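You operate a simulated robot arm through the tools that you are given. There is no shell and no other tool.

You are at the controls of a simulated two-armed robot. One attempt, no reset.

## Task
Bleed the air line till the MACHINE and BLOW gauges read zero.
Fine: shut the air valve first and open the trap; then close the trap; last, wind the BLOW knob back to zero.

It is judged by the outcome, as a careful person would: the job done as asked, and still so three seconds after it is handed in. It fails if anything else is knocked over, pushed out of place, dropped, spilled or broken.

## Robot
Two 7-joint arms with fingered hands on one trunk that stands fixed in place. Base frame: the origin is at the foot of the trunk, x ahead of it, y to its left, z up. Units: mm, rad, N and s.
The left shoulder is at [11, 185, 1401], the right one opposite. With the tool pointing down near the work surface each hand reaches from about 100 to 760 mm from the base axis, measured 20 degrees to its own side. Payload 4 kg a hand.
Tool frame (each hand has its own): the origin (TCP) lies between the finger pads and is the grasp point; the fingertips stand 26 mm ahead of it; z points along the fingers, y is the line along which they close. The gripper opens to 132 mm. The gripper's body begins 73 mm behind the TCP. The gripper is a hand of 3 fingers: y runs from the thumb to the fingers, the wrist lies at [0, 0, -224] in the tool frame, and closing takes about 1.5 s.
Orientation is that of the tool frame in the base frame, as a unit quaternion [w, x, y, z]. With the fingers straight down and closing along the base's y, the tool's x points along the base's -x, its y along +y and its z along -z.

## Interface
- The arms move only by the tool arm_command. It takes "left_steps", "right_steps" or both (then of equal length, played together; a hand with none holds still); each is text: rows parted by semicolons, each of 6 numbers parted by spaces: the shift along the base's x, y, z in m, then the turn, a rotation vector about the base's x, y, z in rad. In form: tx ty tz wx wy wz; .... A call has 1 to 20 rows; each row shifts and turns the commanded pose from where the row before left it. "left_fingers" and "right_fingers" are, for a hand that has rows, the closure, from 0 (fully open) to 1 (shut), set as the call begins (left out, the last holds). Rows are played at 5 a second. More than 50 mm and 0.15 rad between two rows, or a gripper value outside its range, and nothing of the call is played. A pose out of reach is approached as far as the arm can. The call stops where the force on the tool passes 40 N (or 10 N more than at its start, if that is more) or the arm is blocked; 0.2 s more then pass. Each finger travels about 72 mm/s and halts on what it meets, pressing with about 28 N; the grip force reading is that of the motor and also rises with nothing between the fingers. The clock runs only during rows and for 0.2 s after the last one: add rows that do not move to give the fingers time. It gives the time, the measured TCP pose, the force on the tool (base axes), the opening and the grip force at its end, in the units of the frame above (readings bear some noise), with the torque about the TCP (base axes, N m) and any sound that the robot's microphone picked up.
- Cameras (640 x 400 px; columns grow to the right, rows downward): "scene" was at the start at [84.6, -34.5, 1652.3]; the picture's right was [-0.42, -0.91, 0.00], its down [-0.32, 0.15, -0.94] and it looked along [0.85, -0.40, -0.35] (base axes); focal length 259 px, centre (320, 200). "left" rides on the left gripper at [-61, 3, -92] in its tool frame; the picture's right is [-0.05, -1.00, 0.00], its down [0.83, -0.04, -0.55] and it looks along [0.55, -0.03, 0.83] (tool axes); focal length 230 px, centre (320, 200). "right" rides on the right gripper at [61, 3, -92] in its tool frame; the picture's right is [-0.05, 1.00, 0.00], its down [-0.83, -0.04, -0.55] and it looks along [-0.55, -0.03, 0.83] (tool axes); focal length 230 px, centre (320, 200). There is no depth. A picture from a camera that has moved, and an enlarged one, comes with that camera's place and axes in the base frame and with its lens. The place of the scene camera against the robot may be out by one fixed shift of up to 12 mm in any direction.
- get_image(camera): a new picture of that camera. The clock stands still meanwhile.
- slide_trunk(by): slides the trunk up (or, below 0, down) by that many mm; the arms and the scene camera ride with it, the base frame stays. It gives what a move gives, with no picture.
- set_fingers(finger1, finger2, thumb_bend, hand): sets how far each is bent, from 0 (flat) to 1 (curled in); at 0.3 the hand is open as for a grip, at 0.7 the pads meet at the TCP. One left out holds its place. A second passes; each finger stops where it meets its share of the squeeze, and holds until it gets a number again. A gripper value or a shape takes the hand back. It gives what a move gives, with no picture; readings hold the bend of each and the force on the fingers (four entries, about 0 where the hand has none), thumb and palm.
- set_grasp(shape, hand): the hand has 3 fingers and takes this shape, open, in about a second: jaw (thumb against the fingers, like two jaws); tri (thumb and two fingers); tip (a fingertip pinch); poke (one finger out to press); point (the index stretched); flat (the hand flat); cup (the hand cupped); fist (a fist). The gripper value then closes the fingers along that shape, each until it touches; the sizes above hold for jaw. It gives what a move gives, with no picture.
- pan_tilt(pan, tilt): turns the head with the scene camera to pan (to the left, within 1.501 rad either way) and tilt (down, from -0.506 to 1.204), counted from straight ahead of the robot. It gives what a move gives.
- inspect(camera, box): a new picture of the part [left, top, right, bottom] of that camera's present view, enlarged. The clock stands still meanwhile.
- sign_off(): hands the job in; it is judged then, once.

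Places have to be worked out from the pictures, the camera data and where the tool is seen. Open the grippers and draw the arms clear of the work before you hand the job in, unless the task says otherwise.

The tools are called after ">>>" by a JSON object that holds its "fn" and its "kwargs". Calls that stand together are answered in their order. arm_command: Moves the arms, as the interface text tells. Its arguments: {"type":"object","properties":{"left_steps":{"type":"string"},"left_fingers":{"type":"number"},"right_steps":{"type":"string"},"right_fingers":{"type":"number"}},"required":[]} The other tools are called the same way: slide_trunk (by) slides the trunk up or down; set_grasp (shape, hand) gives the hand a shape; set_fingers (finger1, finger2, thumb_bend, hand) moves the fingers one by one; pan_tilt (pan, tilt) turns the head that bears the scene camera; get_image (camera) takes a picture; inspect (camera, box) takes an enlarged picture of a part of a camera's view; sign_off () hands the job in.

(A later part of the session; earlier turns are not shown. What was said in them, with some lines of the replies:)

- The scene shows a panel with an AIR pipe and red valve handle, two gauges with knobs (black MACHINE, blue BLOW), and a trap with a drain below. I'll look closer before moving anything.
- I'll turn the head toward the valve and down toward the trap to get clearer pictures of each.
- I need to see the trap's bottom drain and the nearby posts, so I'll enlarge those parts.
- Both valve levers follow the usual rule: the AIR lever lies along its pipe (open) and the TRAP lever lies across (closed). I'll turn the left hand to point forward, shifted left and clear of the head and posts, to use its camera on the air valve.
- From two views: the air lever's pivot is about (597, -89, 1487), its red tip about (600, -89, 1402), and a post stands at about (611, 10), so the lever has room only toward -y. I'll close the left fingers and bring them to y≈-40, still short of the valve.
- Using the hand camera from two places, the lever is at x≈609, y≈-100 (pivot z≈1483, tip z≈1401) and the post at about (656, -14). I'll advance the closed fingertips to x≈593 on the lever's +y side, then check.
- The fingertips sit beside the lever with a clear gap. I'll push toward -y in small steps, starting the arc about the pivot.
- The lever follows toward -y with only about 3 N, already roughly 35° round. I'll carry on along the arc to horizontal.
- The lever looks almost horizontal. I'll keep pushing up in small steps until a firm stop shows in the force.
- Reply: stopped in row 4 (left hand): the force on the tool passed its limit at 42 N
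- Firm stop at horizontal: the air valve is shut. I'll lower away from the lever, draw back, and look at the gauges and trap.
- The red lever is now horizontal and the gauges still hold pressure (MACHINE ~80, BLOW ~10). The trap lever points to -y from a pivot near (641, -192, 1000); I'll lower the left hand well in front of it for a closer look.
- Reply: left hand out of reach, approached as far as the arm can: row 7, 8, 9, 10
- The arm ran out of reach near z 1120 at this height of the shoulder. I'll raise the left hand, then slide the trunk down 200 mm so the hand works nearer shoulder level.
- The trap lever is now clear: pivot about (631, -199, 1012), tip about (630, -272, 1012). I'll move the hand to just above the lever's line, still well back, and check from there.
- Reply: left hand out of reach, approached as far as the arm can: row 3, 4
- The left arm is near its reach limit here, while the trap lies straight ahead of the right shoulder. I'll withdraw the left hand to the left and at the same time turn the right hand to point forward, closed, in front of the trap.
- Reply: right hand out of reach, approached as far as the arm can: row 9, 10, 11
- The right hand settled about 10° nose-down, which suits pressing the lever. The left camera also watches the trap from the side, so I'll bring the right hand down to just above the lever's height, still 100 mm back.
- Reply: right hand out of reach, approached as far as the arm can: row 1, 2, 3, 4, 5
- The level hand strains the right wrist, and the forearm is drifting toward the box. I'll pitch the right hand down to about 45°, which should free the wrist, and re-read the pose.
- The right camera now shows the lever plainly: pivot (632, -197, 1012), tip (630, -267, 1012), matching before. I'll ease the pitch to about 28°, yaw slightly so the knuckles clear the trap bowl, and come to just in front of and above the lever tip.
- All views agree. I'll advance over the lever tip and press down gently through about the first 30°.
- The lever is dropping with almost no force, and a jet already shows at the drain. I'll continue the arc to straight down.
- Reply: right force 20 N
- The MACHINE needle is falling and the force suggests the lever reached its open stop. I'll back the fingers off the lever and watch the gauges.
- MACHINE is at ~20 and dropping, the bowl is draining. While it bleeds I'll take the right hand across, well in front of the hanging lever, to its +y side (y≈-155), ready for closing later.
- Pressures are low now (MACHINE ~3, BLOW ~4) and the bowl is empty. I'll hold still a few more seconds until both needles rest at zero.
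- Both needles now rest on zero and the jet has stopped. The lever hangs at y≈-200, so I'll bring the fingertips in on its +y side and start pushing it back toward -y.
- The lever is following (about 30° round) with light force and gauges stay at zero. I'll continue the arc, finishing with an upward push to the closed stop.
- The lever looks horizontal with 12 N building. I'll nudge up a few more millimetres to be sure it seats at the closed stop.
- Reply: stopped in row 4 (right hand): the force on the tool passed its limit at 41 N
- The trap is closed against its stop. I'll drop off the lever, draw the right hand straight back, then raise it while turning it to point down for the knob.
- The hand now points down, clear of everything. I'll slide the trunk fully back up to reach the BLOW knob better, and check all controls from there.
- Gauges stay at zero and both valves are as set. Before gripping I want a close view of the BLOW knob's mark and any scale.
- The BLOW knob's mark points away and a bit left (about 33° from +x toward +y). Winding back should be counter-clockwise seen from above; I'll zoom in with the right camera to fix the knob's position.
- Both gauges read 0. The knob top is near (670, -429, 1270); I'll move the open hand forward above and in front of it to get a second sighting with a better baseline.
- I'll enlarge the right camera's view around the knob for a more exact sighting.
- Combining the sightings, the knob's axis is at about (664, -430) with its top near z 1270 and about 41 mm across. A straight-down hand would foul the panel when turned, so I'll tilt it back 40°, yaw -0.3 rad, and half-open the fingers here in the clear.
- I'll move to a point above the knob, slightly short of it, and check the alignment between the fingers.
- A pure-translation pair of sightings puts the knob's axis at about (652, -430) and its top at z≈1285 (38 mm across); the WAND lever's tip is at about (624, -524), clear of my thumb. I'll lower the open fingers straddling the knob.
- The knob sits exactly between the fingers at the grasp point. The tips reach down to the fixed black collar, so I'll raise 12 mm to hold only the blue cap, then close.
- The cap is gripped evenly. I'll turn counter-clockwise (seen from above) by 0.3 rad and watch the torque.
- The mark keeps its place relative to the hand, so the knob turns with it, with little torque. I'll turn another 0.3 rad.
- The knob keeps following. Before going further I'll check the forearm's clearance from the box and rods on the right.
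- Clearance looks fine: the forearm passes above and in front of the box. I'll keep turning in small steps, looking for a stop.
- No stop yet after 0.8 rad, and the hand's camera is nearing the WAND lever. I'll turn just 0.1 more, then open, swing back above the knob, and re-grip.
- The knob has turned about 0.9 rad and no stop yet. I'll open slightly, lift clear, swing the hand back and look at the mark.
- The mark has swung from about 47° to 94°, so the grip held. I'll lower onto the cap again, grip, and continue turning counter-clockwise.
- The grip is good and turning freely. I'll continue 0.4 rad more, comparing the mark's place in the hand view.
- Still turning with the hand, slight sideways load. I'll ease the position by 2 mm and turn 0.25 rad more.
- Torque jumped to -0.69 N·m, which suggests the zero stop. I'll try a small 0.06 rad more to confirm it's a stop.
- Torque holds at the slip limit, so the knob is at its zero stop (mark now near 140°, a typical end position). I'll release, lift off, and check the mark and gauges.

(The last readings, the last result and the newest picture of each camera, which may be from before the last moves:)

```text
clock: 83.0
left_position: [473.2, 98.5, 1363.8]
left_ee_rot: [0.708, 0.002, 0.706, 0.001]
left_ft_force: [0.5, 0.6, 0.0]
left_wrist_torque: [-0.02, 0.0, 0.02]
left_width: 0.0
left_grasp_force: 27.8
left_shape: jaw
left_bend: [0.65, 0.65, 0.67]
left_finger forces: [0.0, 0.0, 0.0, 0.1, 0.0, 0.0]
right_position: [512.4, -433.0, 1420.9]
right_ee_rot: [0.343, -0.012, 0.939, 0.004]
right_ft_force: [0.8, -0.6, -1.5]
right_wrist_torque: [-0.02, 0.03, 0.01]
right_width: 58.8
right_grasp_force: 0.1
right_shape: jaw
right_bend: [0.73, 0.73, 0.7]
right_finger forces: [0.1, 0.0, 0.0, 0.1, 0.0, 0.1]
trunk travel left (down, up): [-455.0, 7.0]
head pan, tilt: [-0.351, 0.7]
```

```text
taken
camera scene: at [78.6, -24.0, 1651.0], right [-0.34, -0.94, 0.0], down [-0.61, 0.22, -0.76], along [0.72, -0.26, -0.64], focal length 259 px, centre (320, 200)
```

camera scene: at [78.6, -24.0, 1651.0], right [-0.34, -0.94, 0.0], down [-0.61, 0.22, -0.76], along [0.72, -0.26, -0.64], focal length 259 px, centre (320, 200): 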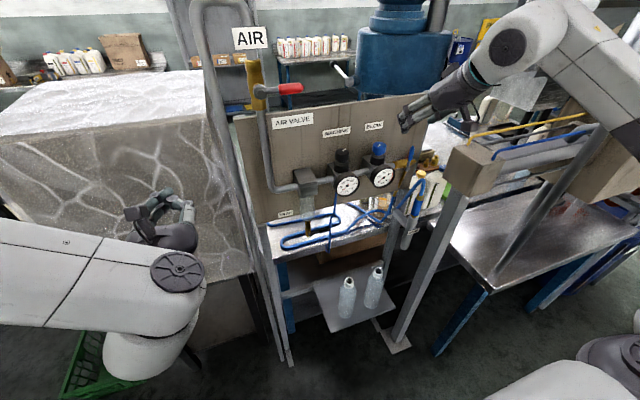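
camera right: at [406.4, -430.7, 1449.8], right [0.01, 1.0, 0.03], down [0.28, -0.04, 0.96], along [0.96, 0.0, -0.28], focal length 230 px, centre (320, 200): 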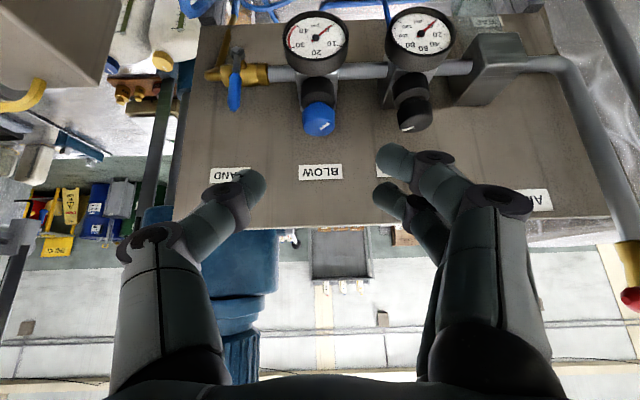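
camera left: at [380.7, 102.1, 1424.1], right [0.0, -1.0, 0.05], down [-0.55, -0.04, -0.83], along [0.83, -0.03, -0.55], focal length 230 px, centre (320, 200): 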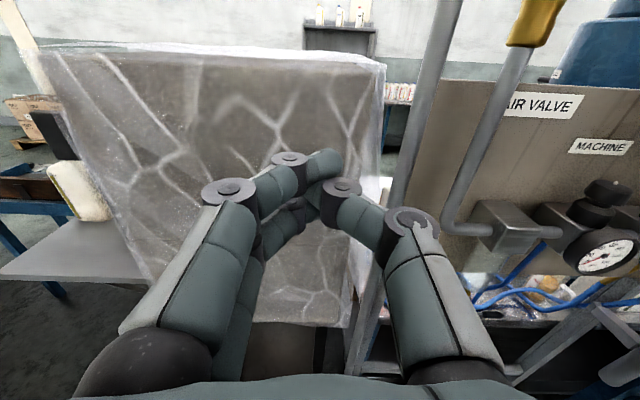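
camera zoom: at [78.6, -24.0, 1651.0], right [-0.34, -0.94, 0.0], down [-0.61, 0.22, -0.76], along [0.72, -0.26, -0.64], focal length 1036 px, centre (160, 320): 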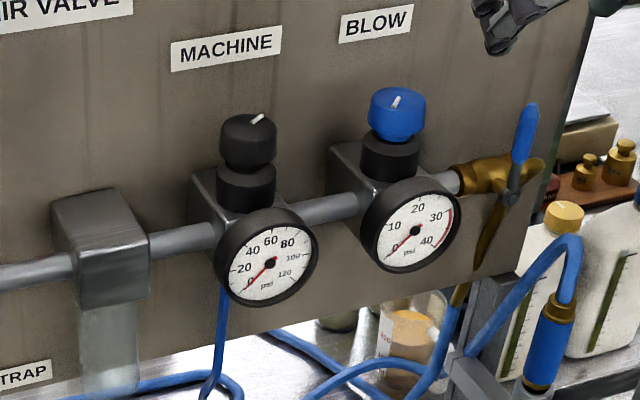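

Both gauges sit at zero. I'll zoom in on the knob and the trap lever to confirm their final states.

>>> {"fn": "inspect", "kwargs": {"camera": "scene", "box": [360, 135, 400, 160]}}

>>> {"fn": "inspect", "kwargs": {"camera": "scene", "box": [265, 190, 365, 253]}}

>>> {"fn": "inspect", "kwargs": {"camera": "scene", "box": [230, 50, 330, 113]}}

>>> {"fn": "inspect", "kwargs": {"camera": "right", "box": [270, 0, 470, 140]}}

```text
16.00 times, centred on (380, 148) of scene
camera zoom: at [78.6, -24.0, 1651.0], right [-0.34, -0.94, 0.0], down [-0.61, 0.22, -0.76], along [0.72, -0.26, -0.64], focal length 4145 px, centre (-640, 1040)
```

zoom: 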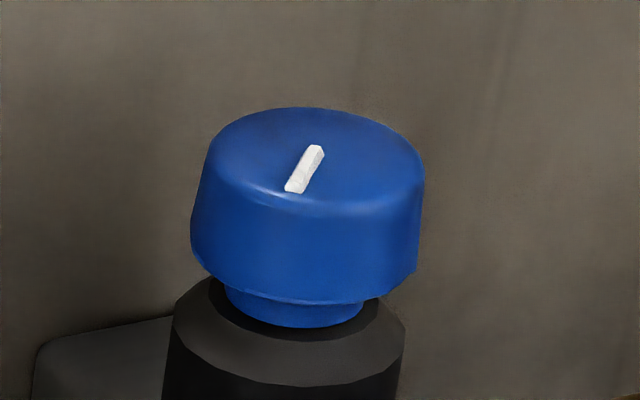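

```text
6.35 times, centred on (315, 222) of scene
camera zoom: at [78.6, -24.0, 1651.0], right [-0.34, -0.94, 0.0], down [-0.61, 0.22, -0.76], along [0.72, -0.26, -0.64], focal length 1645 px, centre (352, 64)
```

zoom: 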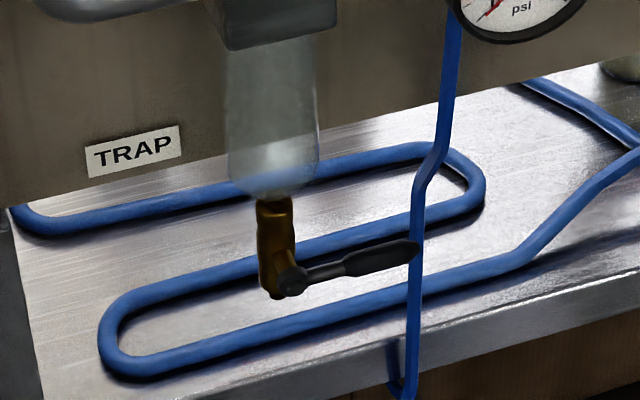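

```text
6.35 times, centred on (280, 82) of scene
camera zoom: at [78.6, -24.0, 1651.0], right [-0.34, -0.94, 0.0], down [-0.61, 0.22, -0.76], along [0.72, -0.26, -0.64], focal length 1645 px, centre (574, 952)
```

zoom: 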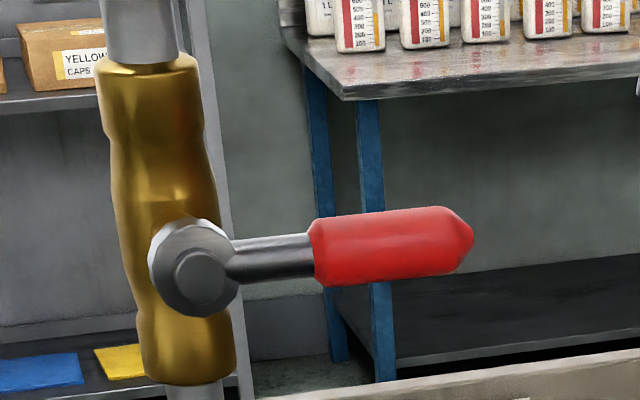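

```text
2.86 times, centred on (370, 70) of right
camera zoom: at [406.4, -430.7, 1449.8], right [0.01, 1.0, 0.03], down [0.28, -0.04, 0.96], along [0.96, 0.0, -0.28], focal length 657 px, centre (177, 571)
```

zoom: 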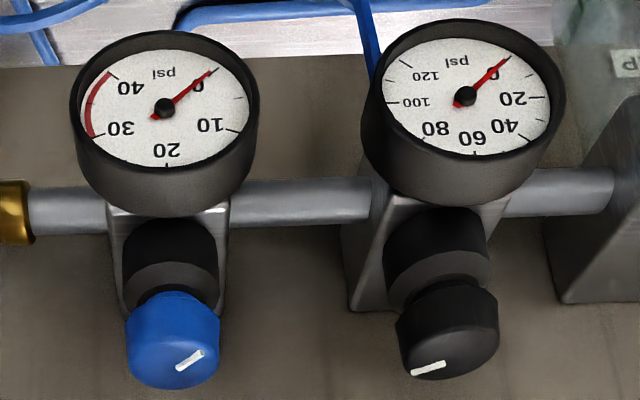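

The air lever is across its pipe, the trap lever across, both gauges at 0, and the mark is near 145°. To be certain the knob is truly at its end stop, I'll re-grip and test for more travel.

>>> {"fn": "arm_command", "kwargs": {"right_steps": "0.03 0 -0.005 0 0 0;0.035 0.001 -0.02 0 0 0;0.035 0.001 -0.025 0 0 0;0.025 0.001 -0.025 0 0 0;0.015 0 -0.02 0 0 0;0 0 0 0 0 0"}}

>>> {"fn": "get_image", "kwargs": {"camera": "right"}}

```text
clock: 84.4
left_position: [473.4, 99.3, 1364.6]
left_ee_rot: [0.708, 0.001, 0.706, 0.001]
left_ft_force: [0.2, 0.7, 0.4]
left_wrist_torque: [0.01, 0.02, 0.0]
left_width: 0.0
left_grasp_force: 28.2
left_shape: jaw
left_bend: [0.65, 0.65, 0.67]
left_finger forces: [0.0, 0.1, 0.0, 0.1, 0.0, 0.0]
right_position: [652.4, -429.6, 1325.4]
right_ee_rot: [0.344, -0.011, 0.939, 0.004]
right_ft_force: [0.6, 0.7, 1.0]
right_wrist_torque: [0.0, -0.01, 0.04]
right_width: 58.8
right_grasp_force: 0.0
right_shape: jaw
right_bend: [0.73, 0.73, 0.7]
right_finger forces: [0.0, 0.0, 0.1, 0.1, 0.0, 0.0]
trunk travel left (down, up): [-455.0, 7.0]
head pan, tilt: [-0.351, 0.7]
```

```text
taken
camera right: at [546.5, -428.7, 1355.3], right [0.01, 1.0, 0.03], down [0.28, -0.04, 0.96], along [0.96, 0.0, -0.28], focal length 230 px, centre (320, 200)
```

right: 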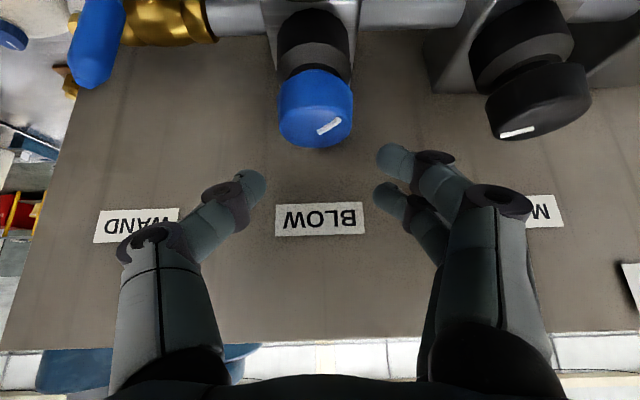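

Aligned above the cap. I'll lower, grip, and turn 0.25 rad while watching the torque.

>>> {"fn": "arm_command", "kwargs": {"right_steps": "0 0 -0.013 0 0 0;0 0 -0.013 0 0 0;0 0 -0.013 0 0 0;0 0 0 0 0 0"}}

>>> {"fn": "arm_command", "kwargs": {"right_steps": "0 0 0 0 0 0;0 0 0 0 0 0;0 0 0 0 0 0;0 0 0 0 0 0;0 0 0 0 0 0;0 0 0 0 0 0;0 0 0 0 0 0.04;0 0 0 0 0 0.04;0 0 0 0 0 0", "right_fingers": 1}}

>>> {"fn": "arm_command", "kwargs": {"right_steps": "0 0 0 0 0 0.04;0 0 0 0 0 0.04;0 0 0 0 0 0.04;0 0 0 0 0 0.04;0 0 0 0 0 0"}}

>>> {"fn": "inspect", "kwargs": {"camera": "right", "box": [240, 130, 400, 230]}}

```text
clock: 85.4
left_position: [473.4, 99.2, 1364.3]
left_ee_rot: [0.708, 0.001, 0.706, 0.001]
left_ft_force: [0.4, -0.7, 0.5]
left_wrist_torque: [0.0, -0.01, -0.03]
left_width: 0.0
left_grasp_force: 27.8
left_shape: jaw
left_bend: [0.65, 0.65, 0.67]
left_finger forces: [0.0, 0.1, 0.1, 0.1, 0.0, 0.0]
right_position: [653.5, -428.4, 1286.2]
right_ee_rot: [0.343, -0.013, 0.939, 0.005]
right_ft_force: [0.1, -0.2, 0.2]
right_wrist_torque: [-0.02, -0.03, -0.01]
right_width: 58.8
right_grasp_force: 0.0
right_shape: jaw
right_bend: [0.73, 0.73, 0.7]
right_finger forces: [0.0, 0.0, 0.0, 0.1, 0.0, 0.0]
trunk travel left (down, up): [-455.0, 7.0]
head pan, tilt: [-0.351, 0.7]
```

```text
clock: 87.4
left_position: [475.7, 99.0, 1362.7]
left_ee_rot: [0.708, 0.003, 0.706, 0.001]
left_ft_force: [0.1, 1.0, -0.3]
left_wrist_torque: [-0.01, -0.04, 0.02]
left_width: 0.0
left_grasp_force: 28.0
left_shape: jaw
left_bend: [0.65, 0.65, 0.67]
left_finger forces: [0.1, 0.1, 0.1, 0.1, 0.1, 0.1]
right_position: [656.8, -427.8, 1287.6]
right_ee_rot: [0.343, -0.05, 0.938, 0.019]
right_ft_force: [6.7, 0.8, -2.7]
right_wrist_torque: [0.06, -0.04, -0.09]
right_width: 28.9
right_grasp_force: 27.9
right_shape: jaw
right_bend: [0.73, 0.72, 0.71]
right_finger forces: [13.3, 11.2, 0.0, 0.0, 21.2, 0.0]
trunk travel left (down, up): [-455.0, 7.0]
head pan, tilt: [-0.351, 0.7]
```

```text
clock: 88.6
left_position: [476.9, 99.1, 1363.4]
left_ee_rot: [0.707, 0.0, 0.707, 0.001]
left_ft_force: [0.2, -0.3, 0.5]
left_wrist_torque: [0.02, 0.01, 0.03]
left_width: 0.0
left_grasp_force: 28.0
left_shape: jaw
left_bend: [0.65, 0.65, 0.67]
left_finger forces: [0.1, 0.1, 0.0, 0.0, 0.0, 0.0]
right_position: [656.5, -427.9, 1285.0]
right_ee_rot: [0.34, -0.124, 0.931, 0.045]
right_ft_force: [15.2, -0.2, 1.1]
right_wrist_torque: [0.02, -0.15, -0.42]
right_width: 28.1
right_grasp_force: 28.3
right_shape: jaw
right_bend: [0.73, 0.72, 0.71]
right_finger forces: [12.2, 14.5, 0.0, 0.0, 22.0, 0.0]
trunk travel left (down, up): [-455.0, 7.0]
head pan, tilt: [-0.351, 0.7]
```

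```text
4.00 times, centred on (320, 180) of right
camera zoom: at [553.5, -453.5, 1316.2], right [-0.22, 0.97, 0.03], down [0.28, 0.03, 0.96], along [0.93, 0.22, -0.28], focal length 920 px, centre (320, 280)
```

zoom: 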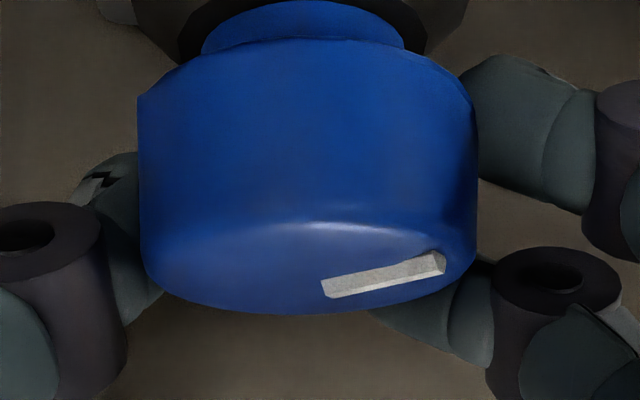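

The mark hasn't advanced (still about 145°) and torque is rising, consistent with a stop. I'll apply a last 0.15 rad, then release and lift off.

>>> {"fn": "arm_command", "kwargs": {"right_steps": "0 -0.001 0 0 0 0.05;0 -0.001 0 0 0 0.05;0 0 0 0 0 0.05;0 0 0 0 0 0"}}

>>> {"fn": "inspect", "kwargs": {"camera": "right", "box": [240, 130, 400, 230]}}

>>> {"fn": "arm_command", "kwargs": {"right_steps": "0 0 0 0 0 0;0 0 0 0 0 0;0 0 0 0 0 0;0 0 0 0 0 0;0 0 0 0 0 0;0 0 0.012 0 0 0;0 0 0.018 0 0 0;0 0 0.025 0 0 0;-0.01 0 0.03 0 0 -0.1;-0.02 0 0.03 0 0 -0.14;-0.03 0 0.02 0 0 -0.12;-0.04 0 0 0 0 0;-0.04 0 0 0 0 0;0 0 0 0 0 0", "right_fingers": 0.55}}

>>> {"fn": "inspect", "kwargs": {"camera": "scene", "box": [360, 135, 400, 160]}}

>>> {"fn": "inspect", "kwargs": {"camera": "scene", "box": [280, 120, 440, 220]}}

```text
clock: 89.6
left_position: [479.1, 100.8, 1360.7]
left_ee_rot: [0.707, 0.003, 0.708, -0.001]
left_ft_force: [-0.3, 1.0, 0.8]
left_wrist_torque: [-0.02, -0.01, -0.01]
left_width: 0.0
left_grasp_force: 27.7
left_shape: jaw
left_bend: [0.65, 0.65, 0.67]
left_finger forces: [0.0, 0.1, 0.0, 0.0, 0.0, 0.0]
right_position: [658.0, -427.1, 1284.2]
right_ee_rot: [0.336, -0.194, 0.919, 0.071]
right_ft_force: [28.2, 7.4, 3.0]
right_wrist_torque: [0.07, -0.35, -0.33]
right_width: 26.7
right_grasp_force: 28.1
right_shape: jaw
right_bend: [0.73, 0.72, 0.72]
right_finger forces: [12.8, 17.0, 0.0, 0.0, 21.3, 0.0]
trunk travel left (down, up): [-455.0, 7.0]
head pan, tilt: [-0.351, 0.7]
```

```text
4.00 times, centred on (320, 180) of right
camera zoom: at [559.8, -468.0, 1315.5], right [-0.37, 0.93, 0.03], down [0.27, 0.07, 0.96], along [0.89, 0.36, -0.28], focal length 920 px, centre (320, 280)
```

zoom: 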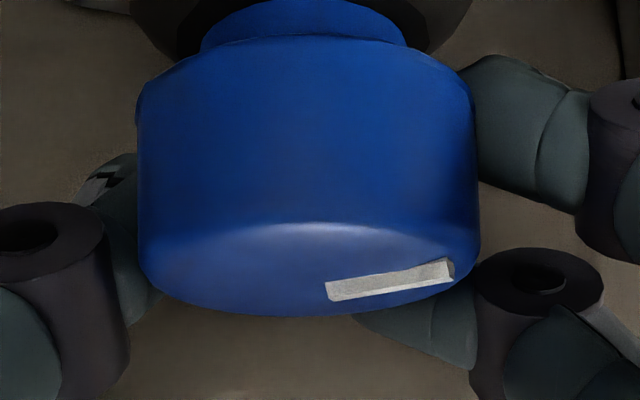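

```text
clock: 92.6
left_position: [472.7, 100.2, 1363.9]
left_ee_rot: [0.708, 0.001, 0.706, 0.001]
left_ft_force: [0.5, 0.3, 0.3]
left_wrist_torque: [0.0, 0.01, 0.04]
left_width: 0.1
left_grasp_force: 28.5
left_shape: jaw
left_bend: [0.65, 0.65, 0.67]
left_finger forces: [0.1, 0.0, 0.0, 0.0, 0.0, 0.0]
right_position: [516.4, -429.9, 1423.3]
right_ee_rot: [0.343, -0.026, 0.939, 0.009]
right_ft_force: [0.5, -0.2, -1.0]
right_wrist_torque: [0.0, -0.02, -0.04]
right_width: 58.9
right_grasp_force: 0.1
right_shape: jaw
right_bend: [0.73, 0.73, 0.7]
right_finger forces: [0.1, 0.0, 0.1, 0.0, 0.1, 0.0]
trunk travel left (down, up): [-455.0, 7.0]
head pan, tilt: [-0.351, 0.7]
```

```text
16.00 times, centred on (380, 148) of scene
camera zoom: at [78.6, -23.5, 1651.0], right [-0.34, -0.94, 0.0], down [-0.61, 0.22, -0.76], along [0.72, -0.26, -0.64], focal length 4145 px, centre (-640, 1040)
```

zoom: 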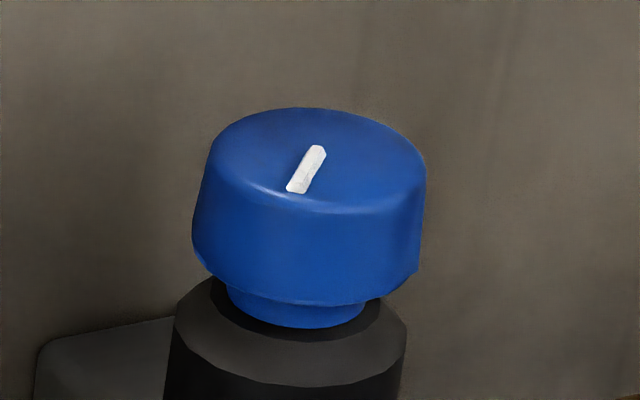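

```text
4.00 times, centred on (360, 170) of scene
camera zoom: at [78.6, -23.5, 1651.0], right [-0.34, -0.94, 0.0], down [-0.61, 0.22, -0.76], along [0.72, -0.26, -0.64], focal length 1036 px, centre (160, 320)
```

zoom: 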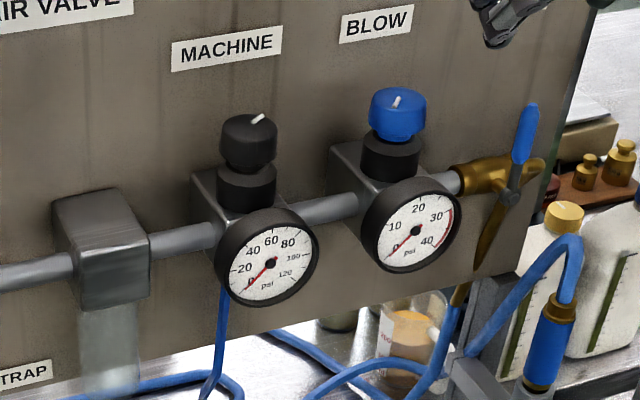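

The mark stayed put through that extra turning, so the knob is firmly at its zero stop, and both gauges read 0. I'll open both hands and draw the arms back clear.

>>> {"fn": "arm_command", "kwargs": {"left_steps": "-0.015 0.005 0 0 0 0;-0.015 0.005 0 0 0 0;-0.015 0.005 0 0 0 0;-0.015 0.005 0 0 0 0;0 0 0 0 0 0;0 0 0 0 0 0;0 0 0 0 0 0;0 0 0 0 0 0", "right_steps": "-0.03 0 0.02 0 0 0;-0.03 0 0.02 0 0 0;-0.03 0 0.02 0 0 0;-0.03 0.005 0.01 0 0 0;-0.03 0.005 0 0 0 0;0 0 0 0 0 0;0 0 0 0 0 0;0 0 0 0 0 0", "left_fingers": 0, "right_fingers": 0}}

>>> {"fn": "get_image", "kwargs": {"camera": "scene"}}

>>> {"fn": "inspect", "kwargs": {"camera": "scene", "box": [240, 60, 440, 240]}}

>>> {"fn": "get_image", "kwargs": {"camera": "right"}}

```text
clock: 94.4
left_position: [417.3, 117.5, 1374.8]
left_ee_rot: [0.709, -0.024, 0.705, -0.015]
left_ft_force: [-0.1, 0.6, -0.4]
left_wrist_torque: [0.04, -0.01, -0.03]
left_width: 132.2
left_grasp_force: 0.1
left_shape: jaw
left_bend: [0.3, 0.3, 0.3]
left_finger forces: [0.1, 0.1, 0.0, 0.0, 0.0, 0.0]
left hand out of reach, approached as far as the arm can: row 4
right_position: [361.3, -419.3, 1493.2]
right_ee_rot: [0.344, -0.026, 0.938, 0.009]
right_ft_force: [0.2, 0.0, 0.7]
right_wrist_torque: [0.01, 0.02, -0.04]
right_width: 131.9
right_grasp_force: 0.1
right_shape: jaw
right_bend: [0.3, 0.3, 0.3]
right_finger forces: [0.1, 0.0, 0.0, 0.1, 0.1, 0.1]
trunk travel left (down, up): [-455.0, 7.0]
head pan, tilt: [-0.351, 0.7]
```

```text
taken
camera scene: at [76.0, -23.8, 1651.2], right [-0.34, -0.94, 0.0], down [-0.6, 0.22, -0.77], along [0.72, -0.26, -0.64], focal length 259 px, centre (320, 200)
```

scene: 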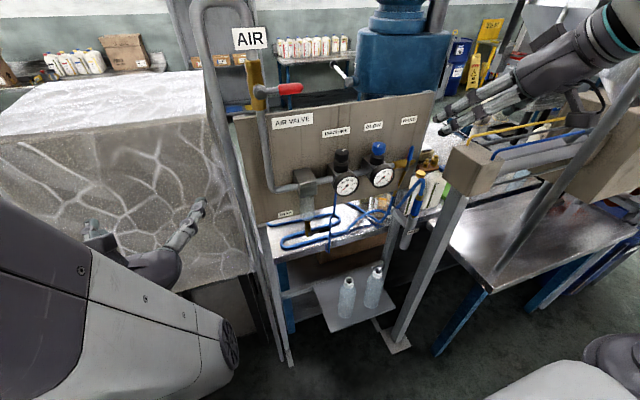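

```text
2.22 times, centred on (340, 150) of scene
camera zoom: at [76.0, -23.8, 1651.2], right [-0.34, -0.94, 0.0], down [-0.6, 0.22, -0.77], along [0.72, -0.26, -0.64], focal length 576 px, centre (276, 311)
```

zoom: 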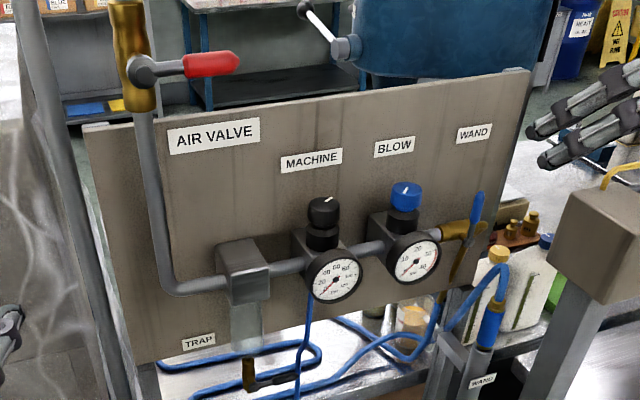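

```text
taken
camera right: at [255.4, -421.9, 1522.8], right [-0.02, 1.0, 0.03], down [0.28, -0.03, 0.96], along [0.96, 0.02, -0.28], focal length 230 px, centre (320, 200)
```

right: 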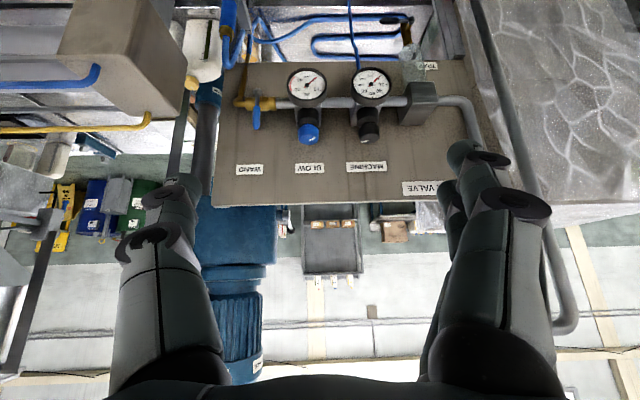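

Air valve shut, trap closed again, BLOW knob at its zero stop, both gauges reading 0, hands open and clear, and nothing else disturbed. I'm handing the job in.

>>> {"fn": "sign_off", "kwargs": {}}

```text
The job is handed in.
```

The air line is bled, and I've handed the job in. The MACHINE and BLOW gauges both read zero in the last pictures before hand-in.

- **Air valve:** shut first. The red lever is level, turned as far as it will go.
- **Trap:** opened until both gauges fell to zero and the bowl was empty. I then closed it against its stop.
- **BLOW knob:** wound back anti-clockwise until it would go no further. I took that end stop as zero because the knob has no scale. I gripped it again and tried to turn it further, but the mark didn't move.

Both hands are open and clear of the panel. I saw nothing else moved, dropped or broken. The water from the trap bowl drained out of the cock below it.
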